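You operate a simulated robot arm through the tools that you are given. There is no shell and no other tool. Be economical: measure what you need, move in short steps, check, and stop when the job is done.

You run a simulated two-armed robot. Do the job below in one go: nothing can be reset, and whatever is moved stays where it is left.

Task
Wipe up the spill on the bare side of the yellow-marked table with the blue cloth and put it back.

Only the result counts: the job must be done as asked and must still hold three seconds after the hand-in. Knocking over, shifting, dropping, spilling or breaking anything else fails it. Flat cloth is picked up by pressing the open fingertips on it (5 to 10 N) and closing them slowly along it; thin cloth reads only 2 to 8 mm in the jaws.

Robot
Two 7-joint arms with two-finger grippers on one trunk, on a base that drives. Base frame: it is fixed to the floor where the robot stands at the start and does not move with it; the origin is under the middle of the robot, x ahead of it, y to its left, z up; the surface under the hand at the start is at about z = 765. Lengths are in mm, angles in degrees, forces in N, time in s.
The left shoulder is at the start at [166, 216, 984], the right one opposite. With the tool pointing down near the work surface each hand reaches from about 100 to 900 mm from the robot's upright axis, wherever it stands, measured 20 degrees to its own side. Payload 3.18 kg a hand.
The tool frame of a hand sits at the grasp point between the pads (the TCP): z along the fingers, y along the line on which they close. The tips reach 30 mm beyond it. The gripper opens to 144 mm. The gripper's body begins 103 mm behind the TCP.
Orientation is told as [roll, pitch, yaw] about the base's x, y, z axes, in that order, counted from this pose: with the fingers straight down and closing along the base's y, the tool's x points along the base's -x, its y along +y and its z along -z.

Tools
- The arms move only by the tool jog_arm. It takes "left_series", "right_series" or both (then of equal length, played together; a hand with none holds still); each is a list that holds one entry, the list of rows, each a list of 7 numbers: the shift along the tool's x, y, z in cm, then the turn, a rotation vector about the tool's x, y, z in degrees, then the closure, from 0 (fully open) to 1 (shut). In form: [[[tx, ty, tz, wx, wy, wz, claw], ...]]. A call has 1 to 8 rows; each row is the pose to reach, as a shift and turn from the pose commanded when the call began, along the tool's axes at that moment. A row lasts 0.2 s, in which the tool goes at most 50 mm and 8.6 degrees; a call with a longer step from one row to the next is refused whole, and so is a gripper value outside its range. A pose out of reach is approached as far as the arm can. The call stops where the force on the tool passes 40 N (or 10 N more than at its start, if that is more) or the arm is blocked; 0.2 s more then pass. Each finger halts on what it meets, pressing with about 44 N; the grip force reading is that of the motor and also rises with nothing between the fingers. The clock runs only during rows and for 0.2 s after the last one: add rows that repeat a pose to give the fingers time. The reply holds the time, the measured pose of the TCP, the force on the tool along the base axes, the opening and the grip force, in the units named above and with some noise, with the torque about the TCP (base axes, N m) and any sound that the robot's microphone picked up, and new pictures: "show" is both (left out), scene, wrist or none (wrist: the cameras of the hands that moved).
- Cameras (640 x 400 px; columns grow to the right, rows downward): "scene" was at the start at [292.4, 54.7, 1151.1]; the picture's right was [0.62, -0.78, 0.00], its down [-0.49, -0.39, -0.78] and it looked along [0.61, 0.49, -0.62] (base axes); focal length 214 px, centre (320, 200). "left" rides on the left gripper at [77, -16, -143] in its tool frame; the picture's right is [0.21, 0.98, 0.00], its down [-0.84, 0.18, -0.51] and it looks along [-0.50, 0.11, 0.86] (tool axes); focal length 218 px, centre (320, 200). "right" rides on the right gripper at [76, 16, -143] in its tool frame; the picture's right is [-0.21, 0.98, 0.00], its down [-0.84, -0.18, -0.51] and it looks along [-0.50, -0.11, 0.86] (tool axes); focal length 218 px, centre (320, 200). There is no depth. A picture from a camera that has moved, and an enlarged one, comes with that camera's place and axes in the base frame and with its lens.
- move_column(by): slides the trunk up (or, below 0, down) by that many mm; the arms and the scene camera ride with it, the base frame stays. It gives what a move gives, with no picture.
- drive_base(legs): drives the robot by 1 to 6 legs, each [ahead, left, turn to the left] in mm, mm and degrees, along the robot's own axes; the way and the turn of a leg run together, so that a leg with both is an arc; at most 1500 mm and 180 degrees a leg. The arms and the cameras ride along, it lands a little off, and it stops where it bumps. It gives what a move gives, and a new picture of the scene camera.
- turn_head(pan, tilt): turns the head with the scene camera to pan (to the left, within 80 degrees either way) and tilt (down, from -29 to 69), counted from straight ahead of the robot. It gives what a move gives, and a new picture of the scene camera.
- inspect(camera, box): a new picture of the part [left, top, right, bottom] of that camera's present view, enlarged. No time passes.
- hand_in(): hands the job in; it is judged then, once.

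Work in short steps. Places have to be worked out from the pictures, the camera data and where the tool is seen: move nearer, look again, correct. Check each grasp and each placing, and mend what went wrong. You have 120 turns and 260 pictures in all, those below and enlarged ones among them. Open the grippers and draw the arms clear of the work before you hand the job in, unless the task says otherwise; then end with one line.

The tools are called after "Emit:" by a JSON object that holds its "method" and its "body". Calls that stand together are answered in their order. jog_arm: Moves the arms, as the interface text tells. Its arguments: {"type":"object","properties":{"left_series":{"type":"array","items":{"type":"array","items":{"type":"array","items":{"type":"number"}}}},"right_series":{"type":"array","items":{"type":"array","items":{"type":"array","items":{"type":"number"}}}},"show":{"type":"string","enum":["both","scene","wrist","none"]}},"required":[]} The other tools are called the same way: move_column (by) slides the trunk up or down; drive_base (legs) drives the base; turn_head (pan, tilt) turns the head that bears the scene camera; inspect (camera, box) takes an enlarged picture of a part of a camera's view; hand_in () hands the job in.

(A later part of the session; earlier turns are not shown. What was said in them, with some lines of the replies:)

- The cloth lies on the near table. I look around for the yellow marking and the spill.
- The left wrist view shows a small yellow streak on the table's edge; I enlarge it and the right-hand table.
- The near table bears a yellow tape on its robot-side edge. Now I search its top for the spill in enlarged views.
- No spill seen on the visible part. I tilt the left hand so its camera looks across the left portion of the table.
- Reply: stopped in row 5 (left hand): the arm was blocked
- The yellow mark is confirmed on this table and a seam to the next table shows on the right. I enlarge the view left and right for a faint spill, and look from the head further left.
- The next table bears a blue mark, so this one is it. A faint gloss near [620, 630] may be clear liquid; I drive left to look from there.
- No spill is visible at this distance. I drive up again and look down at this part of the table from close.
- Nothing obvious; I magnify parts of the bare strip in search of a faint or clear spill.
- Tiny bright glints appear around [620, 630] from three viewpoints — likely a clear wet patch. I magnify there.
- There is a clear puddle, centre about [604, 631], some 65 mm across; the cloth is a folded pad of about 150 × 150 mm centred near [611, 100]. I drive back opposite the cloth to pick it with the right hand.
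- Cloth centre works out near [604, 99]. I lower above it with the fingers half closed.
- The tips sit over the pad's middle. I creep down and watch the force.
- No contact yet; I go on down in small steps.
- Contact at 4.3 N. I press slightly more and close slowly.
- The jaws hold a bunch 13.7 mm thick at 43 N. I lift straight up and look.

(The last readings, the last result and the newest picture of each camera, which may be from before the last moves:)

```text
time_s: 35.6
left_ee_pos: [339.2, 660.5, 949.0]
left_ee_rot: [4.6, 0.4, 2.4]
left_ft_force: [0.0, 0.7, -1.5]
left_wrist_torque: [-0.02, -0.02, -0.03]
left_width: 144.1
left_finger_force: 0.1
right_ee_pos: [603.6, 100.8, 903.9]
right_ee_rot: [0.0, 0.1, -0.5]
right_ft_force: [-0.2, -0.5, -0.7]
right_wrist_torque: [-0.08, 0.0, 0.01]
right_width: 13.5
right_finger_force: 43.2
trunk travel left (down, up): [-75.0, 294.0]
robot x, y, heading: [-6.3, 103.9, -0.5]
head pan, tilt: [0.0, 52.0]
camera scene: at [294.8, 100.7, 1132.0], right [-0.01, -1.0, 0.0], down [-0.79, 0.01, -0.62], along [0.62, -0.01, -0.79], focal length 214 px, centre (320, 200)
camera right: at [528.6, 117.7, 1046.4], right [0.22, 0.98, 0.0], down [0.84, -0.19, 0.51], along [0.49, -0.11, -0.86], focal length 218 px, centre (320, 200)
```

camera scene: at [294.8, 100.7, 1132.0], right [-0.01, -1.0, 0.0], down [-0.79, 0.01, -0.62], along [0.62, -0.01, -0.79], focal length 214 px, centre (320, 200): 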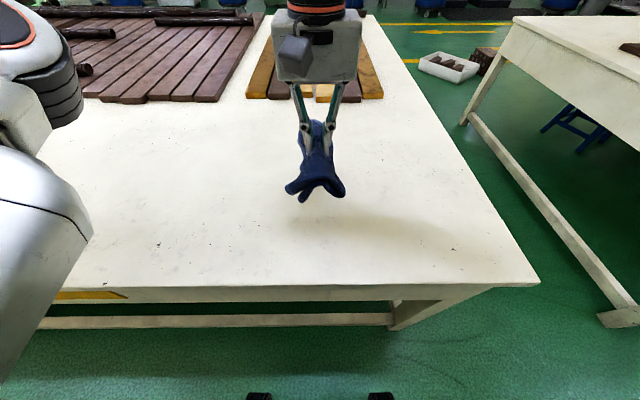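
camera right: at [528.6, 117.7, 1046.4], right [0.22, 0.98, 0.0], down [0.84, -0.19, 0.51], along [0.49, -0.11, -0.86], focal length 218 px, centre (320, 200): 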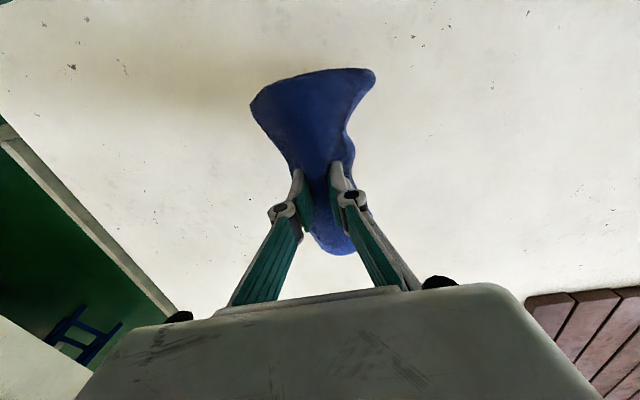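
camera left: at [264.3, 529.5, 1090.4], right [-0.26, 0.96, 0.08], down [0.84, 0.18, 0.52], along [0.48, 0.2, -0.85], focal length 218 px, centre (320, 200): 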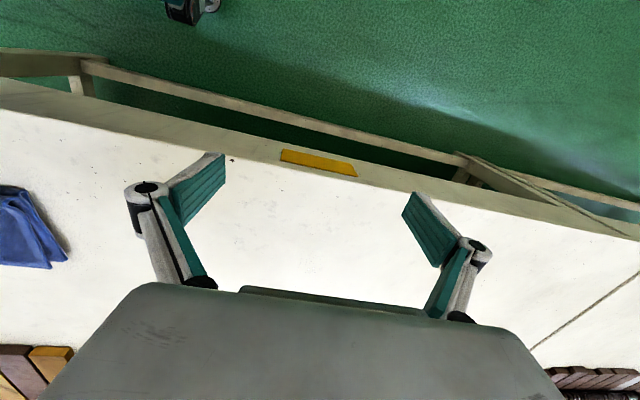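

Cloth is held off the table. I drive 530 mm to the left to bring the hand over the spill.

Emit:
{"method": "drive_base", "body": {"legs": [[0, 530, 0]]}}

Emit:
{"method": "inspect", "body": {"camera": "scene", "box": [230, 100, 430, 225]}}

Emit:
{"method": "inspect", "body": {"camera": "right", "box": [220, 50, 460, 250]}}

```text
time_s: 40.8
left_ee_pos: [339.9, 1192.3, 948.5]
left_ee_rot: [4.7, 0.2, 2.5]
left_ft_force: [0.7, -0.1, -0.2]
left_wrist_torque: [-0.01, -0.03, 0.02]
left_width: 143.9
left_finger_force: 0.1
right_ee_pos: [608.3, 631.8, 903.7]
right_ee_rot: [-0.1, 0.0, -0.1]
right_ft_force: [-0.2, 0.6, 0.0]
right_wrist_torque: [-0.1, 0.01, -0.03]
right_width: 13.8
right_finger_force: 43.3
trunk travel left (down, up): [-75.0, 294.0]
robot x, y, heading: [-1.2, 628.4, -0.3]
head pan, tilt: [0.0, 52.0]
camera scene: at [298.6, 631.1, 1132.2], right [-0.01, -1.0, 0.0], down [-0.79, 0.0, -0.62], along [0.62, 0.0, -0.79], focal length 214 px, centre (320, 200)
```

scene: 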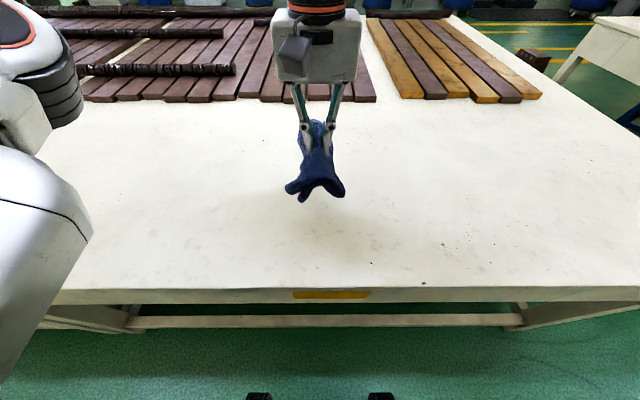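

```text
3.20 times, centred on (330, 162) of scene
camera zoom: at [298.6, 631.1, 1132.2], right [-0.01, -1.0, 0.0], down [-0.79, 0.0, -0.62], along [0.62, 0.0, -0.79], focal length 686 px, centre (288, 320)
```

zoom: 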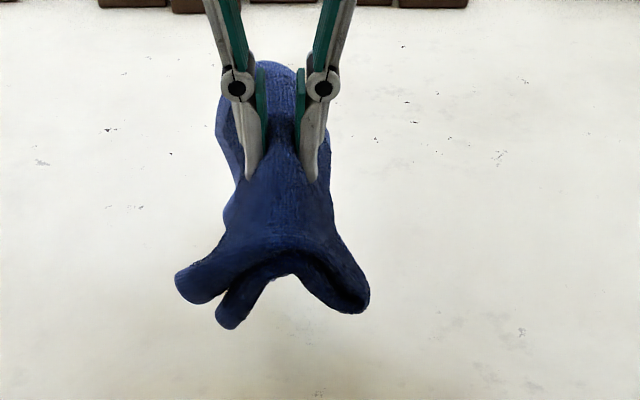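

```text
2.00 times, centred on (340, 150) of right
camera zoom: at [532.4, 649.0, 1046.7], right [0.21, 0.98, 0.0], down [0.84, -0.18, 0.51], along [0.5, -0.11, -0.86], focal length 436 px, centre (280, 300)
```

zoom: 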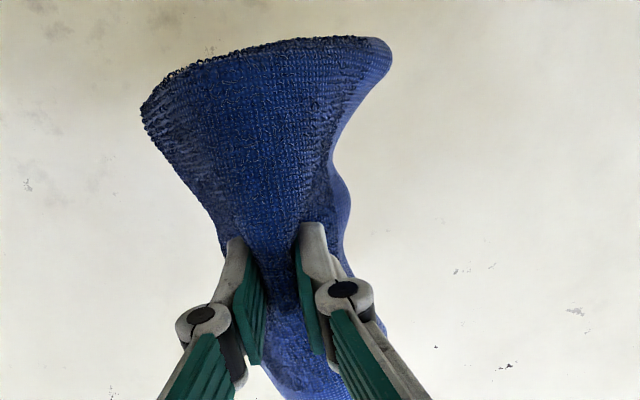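

I lower the cloth onto the puddle.

Emit:
{"method": "jog_arm", "body": {"right_series": [[[0, 0, 3, 0, 0, 0, 1], [0, 0, 6, 0, 0, 0, 1], [0, 0, 8, 0, 0, 0, 1], [0, 0, 9, 0, 0, 0, 1], [0, 0, 9.4, 0, 0, 0, 1]]], "show": "both"}}

Emit:
{"method": "jog_arm", "body": {"right_series": [[[0, 0, 0.2, 0, 0, 0, 1], [0, 0, 0.4, 0, 0, 0, 1]]], "show": "none"}}

```text
time_s: 42.0
left_ee_pos: [340.1, 1191.8, 950.7]
left_ee_rot: [4.5, 0.3, 2.6]
left_ft_force: [-0.2, 0.3, 0.4]
left_wrist_torque: [0.0, 0.01, -0.02]
left_width: 144.0
left_finger_force: 0.1
right_ee_pos: [607.6, 632.0, 812.1]
right_ee_rot: [0.1, -0.3, -0.3]
right_ft_force: [0.2, 1.1, 9.9]
right_wrist_torque: [-0.01, -0.01, -0.01]
right_width: 13.8
right_finger_force: 43.4
trunk travel left (down, up): [-75.0, 294.0]
robot x, y, heading: [-1.7, 630.6, -0.5]
head pan, tilt: [0.0, 52.0]
camera scene: at [297.5, 631.2, 1132.9], right [-0.01, -1.0, 0.0], down [-0.79, 0.0, -0.62], along [0.62, 0.0, -0.79], focal length 214 px, centre (320, 200)
camera right: at [531.6, 649.0, 955.0], right [0.21, 0.98, 0.0], down [0.84, -0.19, 0.51], along [0.5, -0.11, -0.86], focal length 218 px, centre (320, 200)
```

scene: 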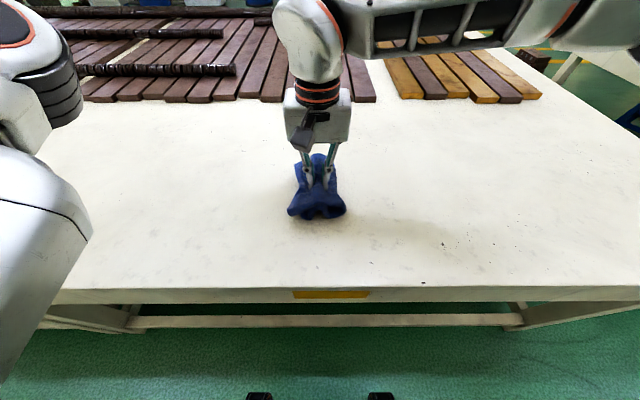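
right: 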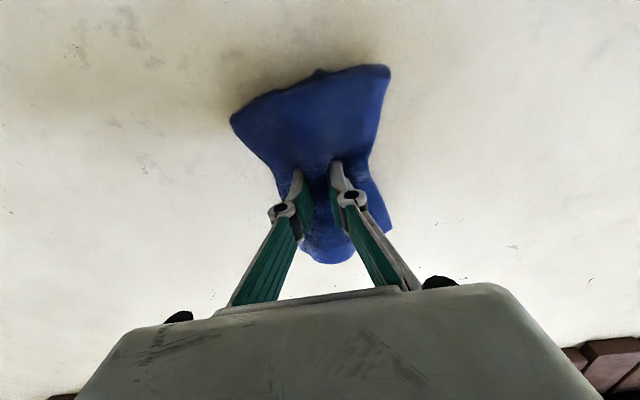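

```text
time_s: 42.5
left_ee_pos: [338.0, 1190.7, 950.5]
left_ee_rot: [4.6, 0.2, 2.6]
left_ft_force: [0.1, -0.4, -0.6]
left_wrist_torque: [0.04, 0.0, 0.0]
left_width: 143.8
left_finger_force: 0.1
right_ee_pos: [607.2, 631.8, 810.0]
right_ee_rot: [0.2, -0.2, -0.5]
right_ft_force: [0.4, 1.7, 20.8]
right_wrist_torque: [0.01, -0.04, 0.0]
right_width: 13.7
right_finger_force: 42.9
trunk travel left (down, up): [-75.0, 294.0]
robot x, y, heading: [-1.2, 632.8, -0.5]
head pan, tilt: [0.0, 52.0]
```

The press is 20 N, a bit hard; I ease 2 mm and make wiping strokes back and forth in y over several x lines.

Emit:
{"method": "jog_arm", "body": {"right_series": [[[0, 0, -0.2, 0, 0, 0, 1], [0, 2.5, -0.2, 0, 0, 0, 1], [0, 5, -0.2, 0, 0, 0, 1], [0, 2.5, -0.2, 0, 0, 0, 1], [0, 0, -0.2, 0, 0, 0, 1], [0, -2.5, -0.2, 0, 0, 0, 1], [0, -5, -0.2, 0, 0, 0, 1], [0, -2.5, -0.2, 0, 0, 0, 1]]], "show": "none"}}

Emit:
{"method": "jog_arm", "body": {"right_series": [[[0, 2.5, 0, 0, 0, 0, 1], [2.5, 2.5, 0, 0, 0, 0, 1], [5, 2.5, 0, 0, 0, 0, 1], [2.5, 2.5, 0, 0, 0, 0, 1], [0, 2.5, 0, 0, 0, 0, 1], [-2.5, 2.5, 0, 0, 0, 0, 1], [-5, 2.5, 0, 0, 0, 0, 1], [-2.5, 2.5, 0, 0, 0, 0, 1]]], "show": "both"}}

```text
time_s: 44.4
left_ee_pos: [339.0, 1190.9, 949.1]
left_ee_rot: [4.6, 0.2, 2.6]
left_ft_force: [0.1, 0.3, -0.2]
left_wrist_torque: [0.0, 0.01, 0.0]
left_width: 143.9
left_finger_force: 0.0
right_ee_pos: [607.1, 607.2, 809.8]
right_ee_rot: [-0.1, -0.1, -0.5]
right_ft_force: [-0.3, -5.3, 19.6]
right_wrist_torque: [-0.26, -0.05, 0.0]
right_width: 13.7
right_finger_force: 43.2
trunk travel left (down, up): [-75.0, 294.0]
robot x, y, heading: [-5.4, 633.8, -0.4]
head pan, tilt: [0.0, 52.0]
```

```text
time_s: 46.1
left_ee_pos: [338.6, 1192.2, 949.4]
left_ee_rot: [4.6, 0.2, 2.6]
left_ft_force: [0.3, -1.1, 0.4]
left_wrist_torque: [0.02, -0.02, -0.03]
left_width: 143.9
left_finger_force: 0.1
right_ee_pos: [634.0, 630.9, 808.9]
right_ee_rot: [0.0, -0.3, -0.5]
right_ft_force: [5.8, -1.0, 16.6]
right_wrist_torque: [-0.08, -0.24, 0.0]
right_width: 13.7
right_finger_force: 43.4
trunk travel left (down, up): [-75.0, 294.0]
robot x, y, heading: [0.4, 632.7, -0.2]
head pan, tilt: [0.0, 52.0]
camera scene: at [297.6, 630.9, 1132.7], right [-0.01, -1.0, 0.0], down [-0.79, 0.0, -0.62], along [0.62, 0.0, -0.79], focal length 214 px, centre (320, 200)
camera right: at [557.8, 647.8, 951.3], right [0.22, 0.98, 0.0], down [0.84, -0.19, 0.51], along [0.5, -0.11, -0.86], focal length 218 px, centre (320, 200)
```

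scene: 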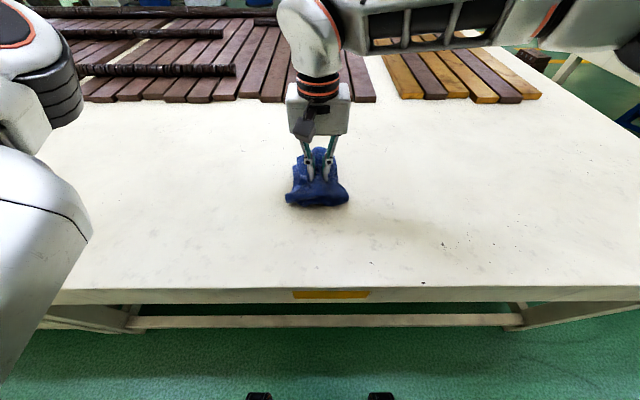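
right: 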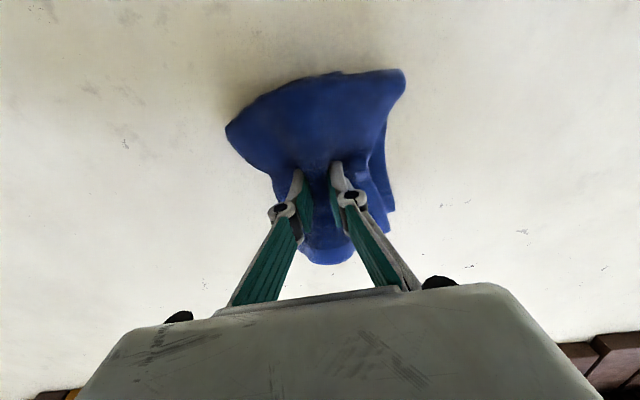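

Wiping works with a steady 16–20 N. I add strokes on two more lines, then lift and look at the spot.

Emit:
{"method": "jog_arm", "body": {"right_series": [[[0, 3, 0, 0, 0, 0, 1], [0, 0, 0, 0, 0, 0, 1], [0, -3.5, 0, 0, 0, 0, 1], [2, -3, 0, 0, 0, 0, 1], [4, -3, 0, 0, 0, 0, 1], [4.5, 0, 0, 0, 0, 0, 1], [4.5, 3, 0, 0, 0, 0, 1], [2.5, 0, 0, 0, 0, 0, 1]]], "show": "none"}}

Emit:
{"method": "jog_arm", "body": {"right_series": [[[0, 0, -2, 0, 0, 0, 1], [0, 0, -5, 0, 0, 0, 1], [0, 0, -8, 0, 0, 0, 1], [-4, -3, -10, 0, 0, 0, 1], [-8, -7, -10, 0, 0, 0, 1], [-11, -10, -10, 0, 0, 0, 1], [-11, -10, -10, 0, 0, 0, 1]]], "show": "both"}}

Emit:
{"method": "inspect", "body": {"camera": "scene", "box": [250, 130, 400, 230]}}

Emit:
{"method": "inspect", "body": {"camera": "right", "box": [200, 20, 500, 210]}}

```text
time_s: 48.0
left_ee_pos: [339.1, 1190.3, 949.5]
left_ee_rot: [4.6, 0.3, 2.6]
left_ft_force: [0.3, 0.0, 0.1]
left_wrist_torque: [0.01, 0.02, 0.03]
left_width: 144.2
left_finger_force: 0.0
right_ee_pos: [607.3, 631.4, 809.0]
right_ee_rot: [0.1, 0.0, -0.3]
right_ft_force: [-1.6, 3.5, 15.8]
right_wrist_torque: [0.09, -0.04, -0.03]
right_width: 13.7
right_finger_force: 43.2
trunk travel left (down, up): [-75.0, 294.0]
robot x, y, heading: [-1.8, 631.4, -0.1]
head pan, tilt: [0.0, 52.0]
```

```text
refused: row 4 steps farther than a row can; nothing moved
```

```text
4.00 times, centred on (325, 180) of scene
camera zoom: at [297.4, 630.9, 1132.6], right [-0.01, -1.0, 0.0], down [-0.79, 0.0, -0.62], along [0.62, 0.0, -0.79], focal length 858 px, centre (300, 280)
```

zoom: 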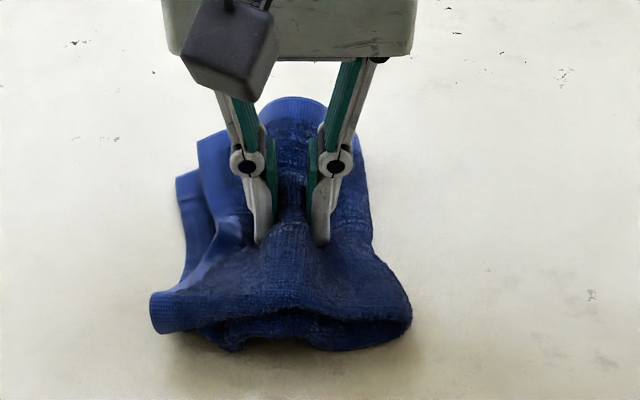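

```text
2.11 times, centred on (350, 115) of right
camera zoom: at [531.3, 649.0, 951.7], right [0.21, 0.98, 0.0], down [0.84, -0.18, 0.51], along [0.5, -0.11, -0.86], focal length 460 px, centre (257, 379)
```

zoom: 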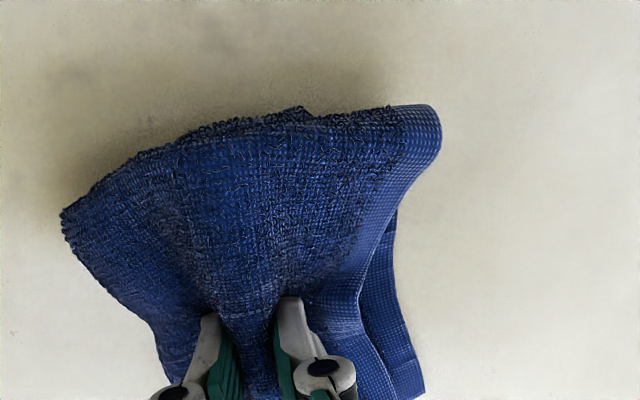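

I lift in smaller steps and move the hand aside to the right.

Emit:
{"method": "jog_arm", "body": {"right_series": [[[0, 0, -3, 0, 0, 0, 1], [0, 0, -6, 0, 0, 0, 1], [0, -2, -9, 0, 0, 0, 1], [-2, -5, -10, 0, 0, 0, 1], [-4, -8, -10, 0, 0, 0, 1], [-6, -11, -10, 0, 0, 0, 1], [-8, -14, -10, 0, 0, 0, 1]]], "show": "both"}}

Emit:
{"method": "inspect", "body": {"camera": "scene", "box": [240, 130, 400, 230]}}

Emit:
{"method": "inspect", "body": {"camera": "right", "box": [360, 0, 640, 200]}}

```text
time_s: 49.5
left_ee_pos: [340.7, 1189.6, 950.2]
left_ee_rot: [4.6, 0.3, 2.4]
left_ft_force: [0.5, 0.5, 0.0]
left_wrist_torque: [0.01, 0.03, -0.02]
left_width: 144.0
left_finger_force: 0.1
right_ee_pos: [686.3, 490.2, 907.9]
right_ee_rot: [0.0, 0.0, -0.4]
right_ft_force: [0.2, -0.4, -1.6]
right_wrist_torque: [-0.07, 0.02, 0.0]
right_width: 13.6
right_finger_force: 43.5
trunk travel left (down, up): [-75.0, 294.0]
robot x, y, heading: [-2.9, 632.2, -0.5]
head pan, tilt: [0.0, 52.0]
camera scene: at [298.8, 630.6, 1132.1], right [-0.01, -1.0, 0.0], down [-0.79, 0.0, -0.62], along [0.62, 0.0, -0.79], focal length 214 px, centre (320, 200)
camera right: at [611.0, 507.6, 1050.6], right [0.21, 0.98, 0.0], down [0.84, -0.19, 0.51], along [0.5, -0.11, -0.86], focal length 218 px, centre (320, 200)
```

scene: 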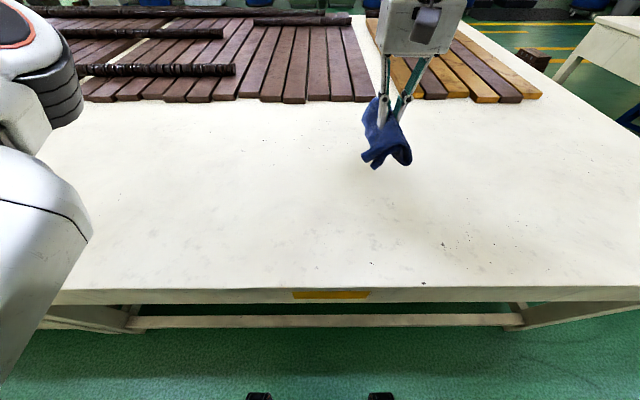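
right: 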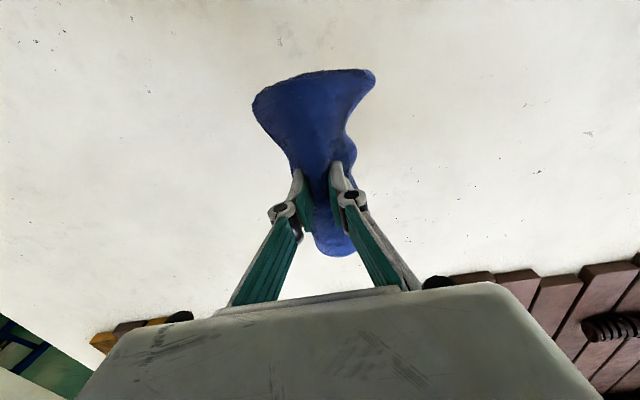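

```text
4.00 times, centred on (320, 180) of scene
camera zoom: at [298.8, 630.6, 1132.1], right [-0.01, -1.0, 0.0], down [-0.79, 0.0, -0.62], along [0.62, 0.0, -0.79], focal length 858 px, centre (320, 280)
```

zoom: 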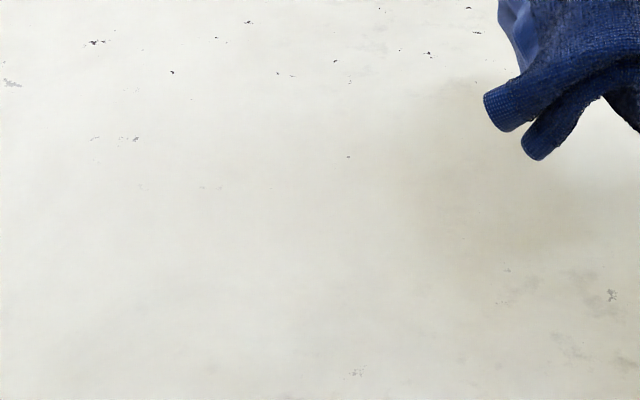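

```text
2.00 times, centred on (500, 100) of right
camera zoom: at [611.0, 507.6, 1050.6], right [0.21, 0.98, 0.0], down [0.84, -0.19, 0.51], along [0.5, -0.11, -0.86], focal length 436 px, centre (-40, 400)
```

zoom: 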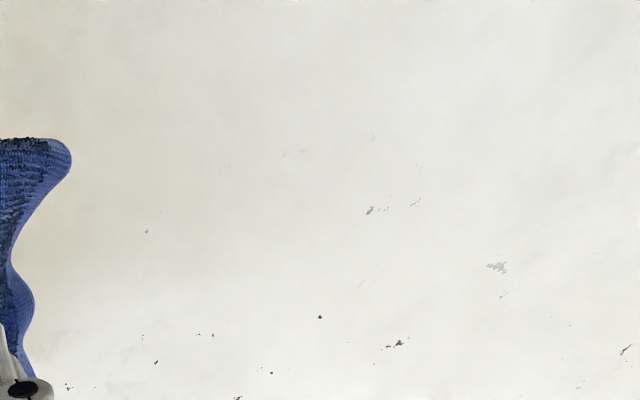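

No glint remains, but glints depend on the viewpoint; I go to the exact spot from which it was seen before and check.

Emit:
{"method": "drive_base", "body": {"legs": [[-50, -36, 0]]}}

Emit:
{"method": "inspect", "body": {"camera": "scene", "box": [220, 120, 380, 222]}}

Emit:
{"method": "inspect", "body": {"camera": "scene", "box": [265, 140, 345, 190]}}

```text
time_s: 50.5
left_ee_pos: [290.5, 1155.9, 950.1]
left_ee_rot: [4.6, 0.3, 2.6]
left_ft_force: [-0.5, 0.6, 0.4]
left_wrist_torque: [0.01, 0.02, -0.03]
left_width: 144.0
left_finger_force: 0.1
right_ee_pos: [636.1, 456.1, 909.1]
right_ee_rot: [0.1, 0.0, -0.3]
right_ft_force: [0.2, -0.1, 0.0]
right_wrist_torque: [-0.05, -0.03, 0.01]
right_width: 13.7
right_finger_force: 43.7
trunk travel left (down, up): [-75.0, 294.0]
robot x, y, heading: [-47.3, 595.8, -0.1]
head pan, tilt: [0.0, 52.0]
camera scene: at [248.3, 595.1, 1132.3], right [-0.01, -1.0, 0.0], down [-0.79, 0.0, -0.62], along [0.62, 0.0, -0.79], focal length 214 px, centre (320, 200)
```

scene: 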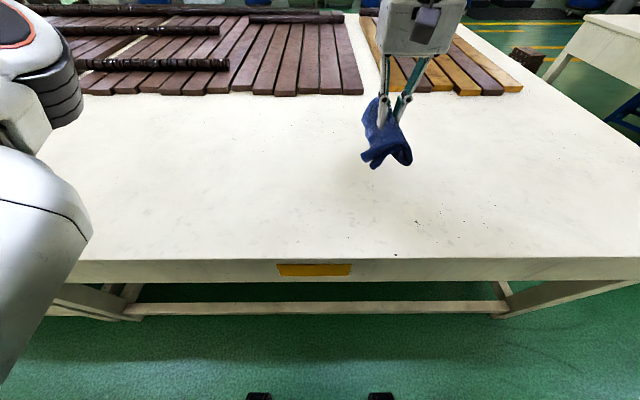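

```text
3.92 times, centred on (300, 171) of scene
camera zoom: at [248.3, 595.1, 1132.3], right [-0.01, -1.0, 0.0], down [-0.79, 0.0, -0.62], along [0.62, 0.0, -0.79], focal length 841 px, centre (398, 314)
```

zoom: 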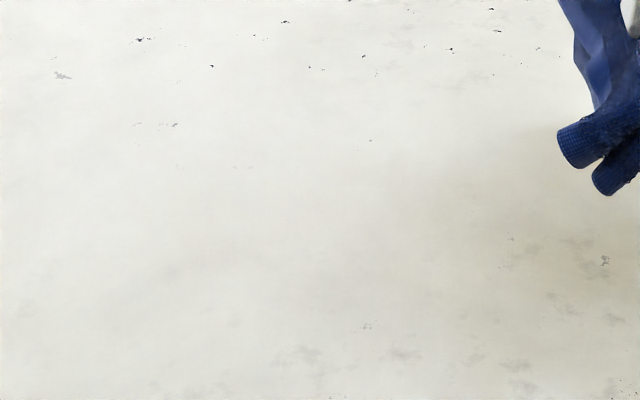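

```text
8.00 times, centred on (305, 165) of scene
camera zoom: at [248.3, 595.1, 1132.3], right [-0.01, -1.0, 0.0], down [-0.79, 0.0, -0.62], along [0.62, 0.0, -0.79], focal length 1716 px, centre (440, 480)
```

zoom: 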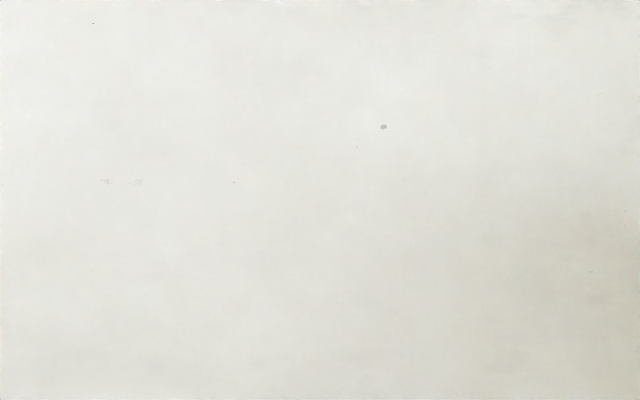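

The spill is gone from the same viewpoint. I drive back so the hand is over the cloth's original place.

Emit:
{"method": "drive_base", "body": {"legs": [[0, -356, 0]]}}

```text
time_s: 54.3
left_ee_pos: [288.3, 795.3, 949.1]
left_ee_rot: [4.7, 0.4, 2.5]
left_ft_force: [-0.1, 0.0, -0.2]
left_wrist_torque: [0.02, 0.02, -0.01]
left_width: 144.1
left_finger_force: 0.1
right_ee_pos: [634.1, 96.0, 908.8]
right_ee_rot: [-0.1, 0.0, -0.3]
right_ft_force: [0.4, -0.2, -1.3]
right_wrist_torque: [-0.07, 0.01, -0.04]
right_width: 13.8
right_finger_force: 43.4
trunk travel left (down, up): [-75.0, 294.0]
robot x, y, heading: [-54.5, 237.7, -0.3]
head pan, tilt: [0.0, 52.0]
camera scene: at [246.8, 235.9, 1132.2], right [0.0, -1.0, 0.0], down [-0.79, 0.0, -0.62], along [0.62, 0.0, -0.79], focal length 214 px, centre (320, 200)
```

scene: 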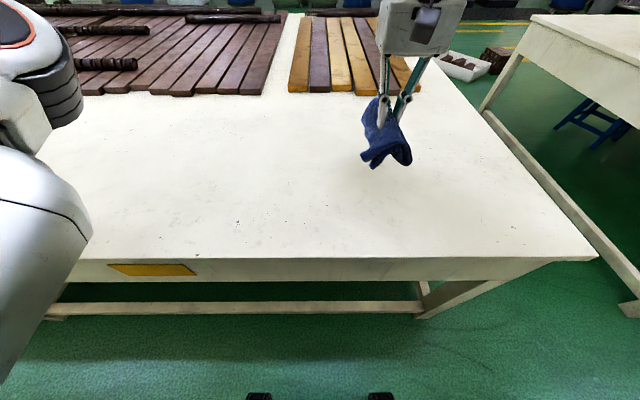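

I move to [604, 100] and lower the cloth until it touches.

Emit:
{"method": "jog_arm", "body": {"right_series": [[[3, 0.4, 0, 0, 0, 0, 1], [3, 0.4, 4, 0, 0, 0, 1], [3, 0.4, 7, 0, 0, 0, 1], [3, 0.4, 9, 0, 0, 0, 1], [3, 0.4, 9.6, 0, 0, 0, 1], [3, 0.4, 9.6, 0, 0, 0, 1]]], "show": "both"}}

```text
time_s: 55.7
left_ee_pos: [287.3, 797.0, 950.4]
left_ee_rot: [4.6, 0.3, 2.6]
left_ft_force: [0.2, 0.9, -0.7]
left_wrist_torque: [0.02, 0.0, 0.02]
left_width: 143.7
left_finger_force: 0.0
right_ee_pos: [604.2, 101.9, 813.2]
right_ee_rot: [0.0, -0.1, -0.4]
right_ft_force: [-1.0, 1.4, 9.2]
right_wrist_torque: [-0.01, -0.02, -0.02]
right_width: 14.0
right_finger_force: 43.6
trunk travel left (down, up): [-75.0, 294.0]
robot x, y, heading: [-52.0, 235.1, -0.2]
head pan, tilt: [0.0, 52.0]
camera scene: at [245.9, 236.3, 1132.7], right [0.0, -1.0, 0.0], down [-0.79, 0.0, -0.62], along [0.62, 0.0, -0.79], focal length 214 px, centre (320, 200)
camera right: at [528.1, 118.6, 956.8], right [0.21, 0.98, 0.0], down [0.84, -0.18, 0.51], along [0.5, -0.11, -0.86], focal length 218 px, centre (320, 200)
```

scene: 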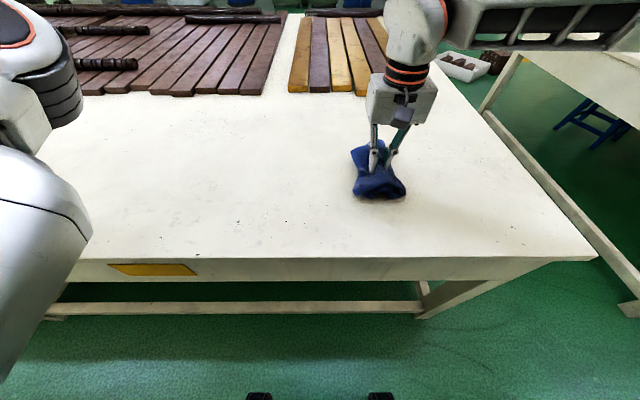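
right: 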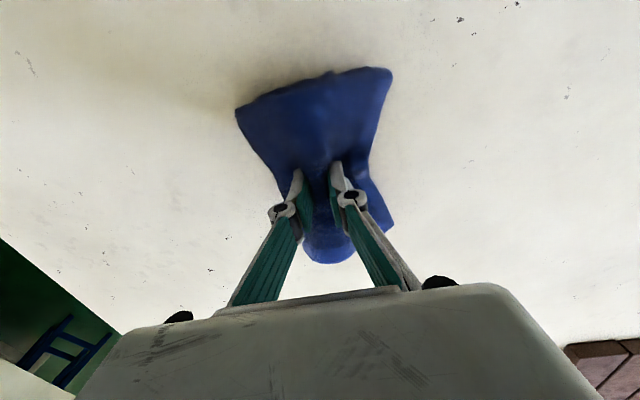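

It rests on its old place. I open slowly along the cloth so that it spreads out again, then lift.

Emit:
{"method": "jog_arm", "body": {"right_series": [[[0, 0, 0.3, 0, 0, 0, 0.92], [0, 0, 0.5, 0, 0, 0, 0.86], [0, 0, 0.6, 0, 0, 0, 0.8], [0, 0, 0.6, 0, 0, 0, 0.73], [0, 0, 0.6, 0, 0, 0, 0.66], [0, 0, 0.6, 0, 0, 0, 0.58], [0, 0, 0.6, 0, 0, 0, 0.5], [0, 0, 0.6, 0, 0, 0, 0.5]]], "show": "wrist"}}

Emit:
{"method": "jog_arm", "body": {"right_series": [[[0, 0, -0.7, 0, 0, 0, 0.5], [0, 0, -2, 0, 0, 0, 0.5], [0, 0, -5, 0, 0, 0, 0.5], [0, 0, -9, 0, 0, 0, 0.5], [0, 0, -13, 0, 0, 0, 0.3], [0, 0, -16, 0, 0, 0, 0]]], "show": "both"}}

```text
time_s: 57.5
left_ee_pos: [287.5, 796.5, 950.6]
left_ee_rot: [4.6, 0.4, 2.6]
left_ft_force: [0.2, -0.1, -1.1]
left_wrist_torque: [0.02, -0.02, 0.02]
left_width: 143.8
left_finger_force: 0.1
right_ee_pos: [603.8, 100.9, 804.9]
right_ee_rot: [0.0, 0.0, -0.3]
right_ft_force: [0.3, 0.9, 3.5]
right_wrist_torque: [-0.03, -0.01, 0.0]
right_width: 69.5
right_finger_force: 0.0
trunk travel left (down, up): [-75.0, 294.0]
robot x, y, heading: [-51.3, 235.0, -0.4]
head pan, tilt: [0.0, 52.0]
camera right: at [528.7, 118.0, 948.6], right [0.21, 0.98, 0.0], down [0.84, -0.18, 0.51], along [0.5, -0.11, -0.86], focal length 218 px, centre (320, 200)
```

right: 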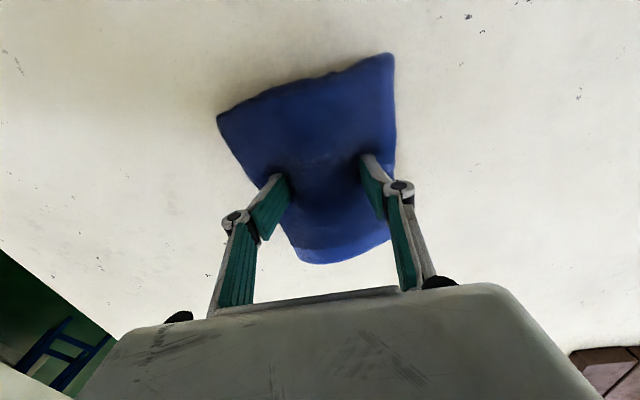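

```text
time_s: 58.9
left_ee_pos: [288.0, 795.1, 949.1]
left_ee_rot: [4.6, 0.3, 2.6]
left_ft_force: [0.0, -0.1, 0.6]
left_wrist_torque: [0.03, -0.07, 0.01]
left_width: 144.1
left_finger_force: 0.0
right_ee_pos: [603.1, 102.8, 967.2]
right_ee_rot: [0.0, 0.0, -0.3]
right_ft_force: [-0.1, -0.1, 0.0]
right_wrist_torque: [-0.01, -0.02, -0.03]
right_width: 144.1
right_finger_force: 0.1
trunk travel left (down, up): [-75.0, 294.0]
robot x, y, heading: [-51.3, 235.1, -0.4]
head pan, tilt: [0.0, 52.0]
camera scene: at [246.2, 236.2, 1132.5], right [0.0, -1.0, 0.0], down [-0.79, 0.0, -0.62], along [0.62, 0.0, -0.79], focal length 214 px, centre (320, 200)
camera right: at [527.6, 119.0, 1110.6], right [0.21, 0.98, 0.0], down [0.84, -0.18, 0.51], along [0.5, -0.11, -0.86], focal length 218 px, centre (320, 200)
```

scene: 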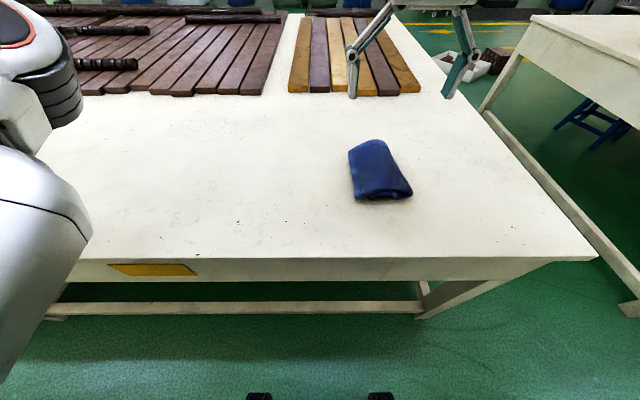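
right: 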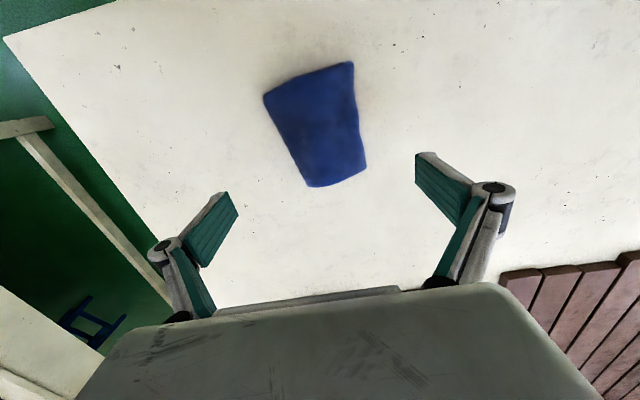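

The cloth lies spread on its old place. I draw the right hand up and back, and take a final look at cloth and spill spot.

Emit:
{"method": "jog_arm", "body": {"right_series": [[[3, -1, -2, 0, 0, 0, 0], [6, -2, -4, 0, 0, 0, 0], [9, -3, -4, 0, 0, 0, 0], [12, -4, -4, 0, 0, 0, 0]]], "show": "both"}}

Emit:
{"method": "inspect", "body": {"camera": "left", "box": [0, 150, 330, 360]}}

Emit:
{"method": "inspect", "body": {"camera": "scene", "box": [60, 90, 300, 240]}}

```text
time_s: 59.9
left_ee_pos: [286.7, 796.6, 950.3]
left_ee_rot: [4.6, 0.3, 2.6]
left_ft_force: [-0.2, -0.3, 0.2]
left_wrist_torque: [0.05, -0.04, 0.03]
left_width: 144.0
left_finger_force: 0.0
right_ee_pos: [482.3, 61.5, 1007.8]
right_ee_rot: [0.0, -0.1, -0.3]
right_ft_force: [-0.1, 0.3, -0.5]
right_wrist_torque: [0.0, -0.01, 0.05]
right_width: 143.8
right_finger_force: 0.1
trunk travel left (down, up): [-75.0, 294.0]
robot x, y, heading: [-51.3, 235.0, -0.3]
head pan, tilt: [0.0, 52.0]
camera scene: at [246.2, 235.7, 1132.6], right [0.0, -1.0, 0.0], down [-0.79, 0.0, -0.62], along [0.62, 0.0, -0.79], focal length 214 px, centre (320, 200)
camera right: at [407.1, 78.4, 1150.6], right [0.21, 0.98, 0.0], down [0.84, -0.18, 0.51], along [0.5, -0.11, -0.86], focal length 218 px, centre (320, 200)
```

scene: 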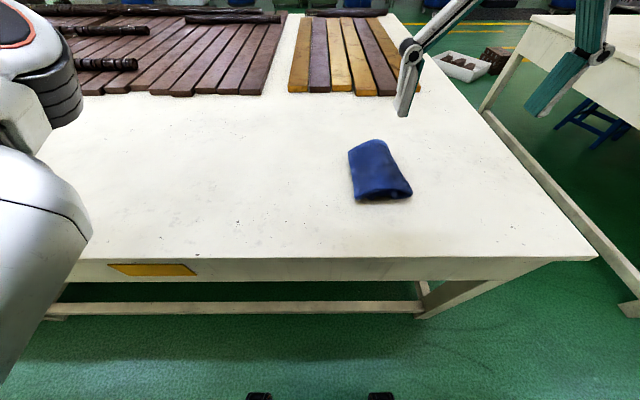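
right: 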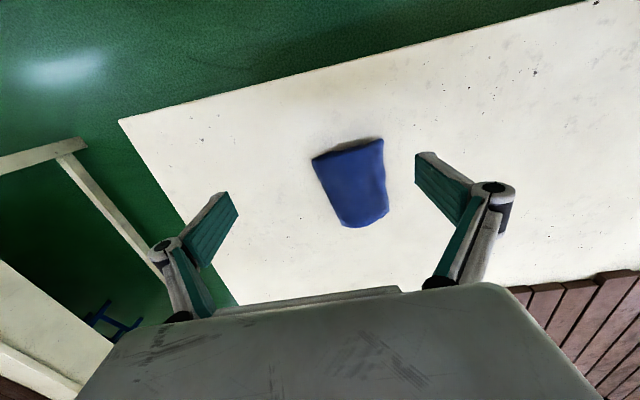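

```text
1.90 times, centred on (165, 255) of left
camera zoom: at [212.2, 764.2, 1091.0], right [-0.25, 0.96, 0.08], down [0.84, 0.18, 0.52], along [0.48, 0.2, -0.85], focal length 416 px, centre (615, 95)
```

zoom: 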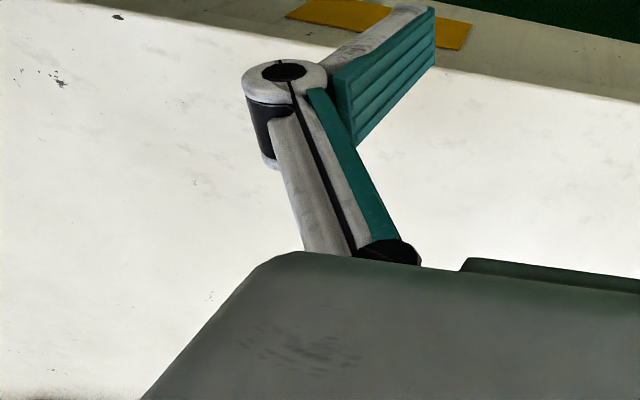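

```text
2.67 times, centred on (180, 165) of scene
camera zoom: at [246.2, 235.7, 1132.6], right [0.0, -1.0, 0.0], down [-0.79, 0.0, -0.62], along [0.62, 0.0, -0.79], focal length 572 px, centre (693, 293)
```

zoom: 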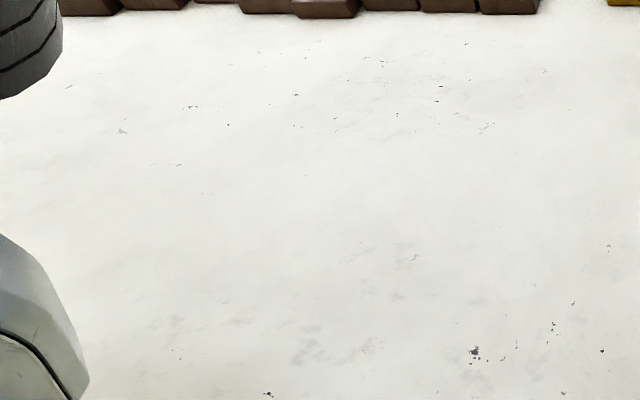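

The table is clean, the cloth is back at about [604, 100], and both grippers are open and clear. I hand in.

Emit:
{"method": "hand_in", "body": {}}

```text
The job is handed in.
```

I wiped up the clear spill on the bare side of the yellow-marked table with the blue cloth and put the cloth back where it lay. It is spread a little narrower than before, because I had pinched it to pick it up. No trace of the spill showed afterwards from the same viewpoint where I had first seen it.
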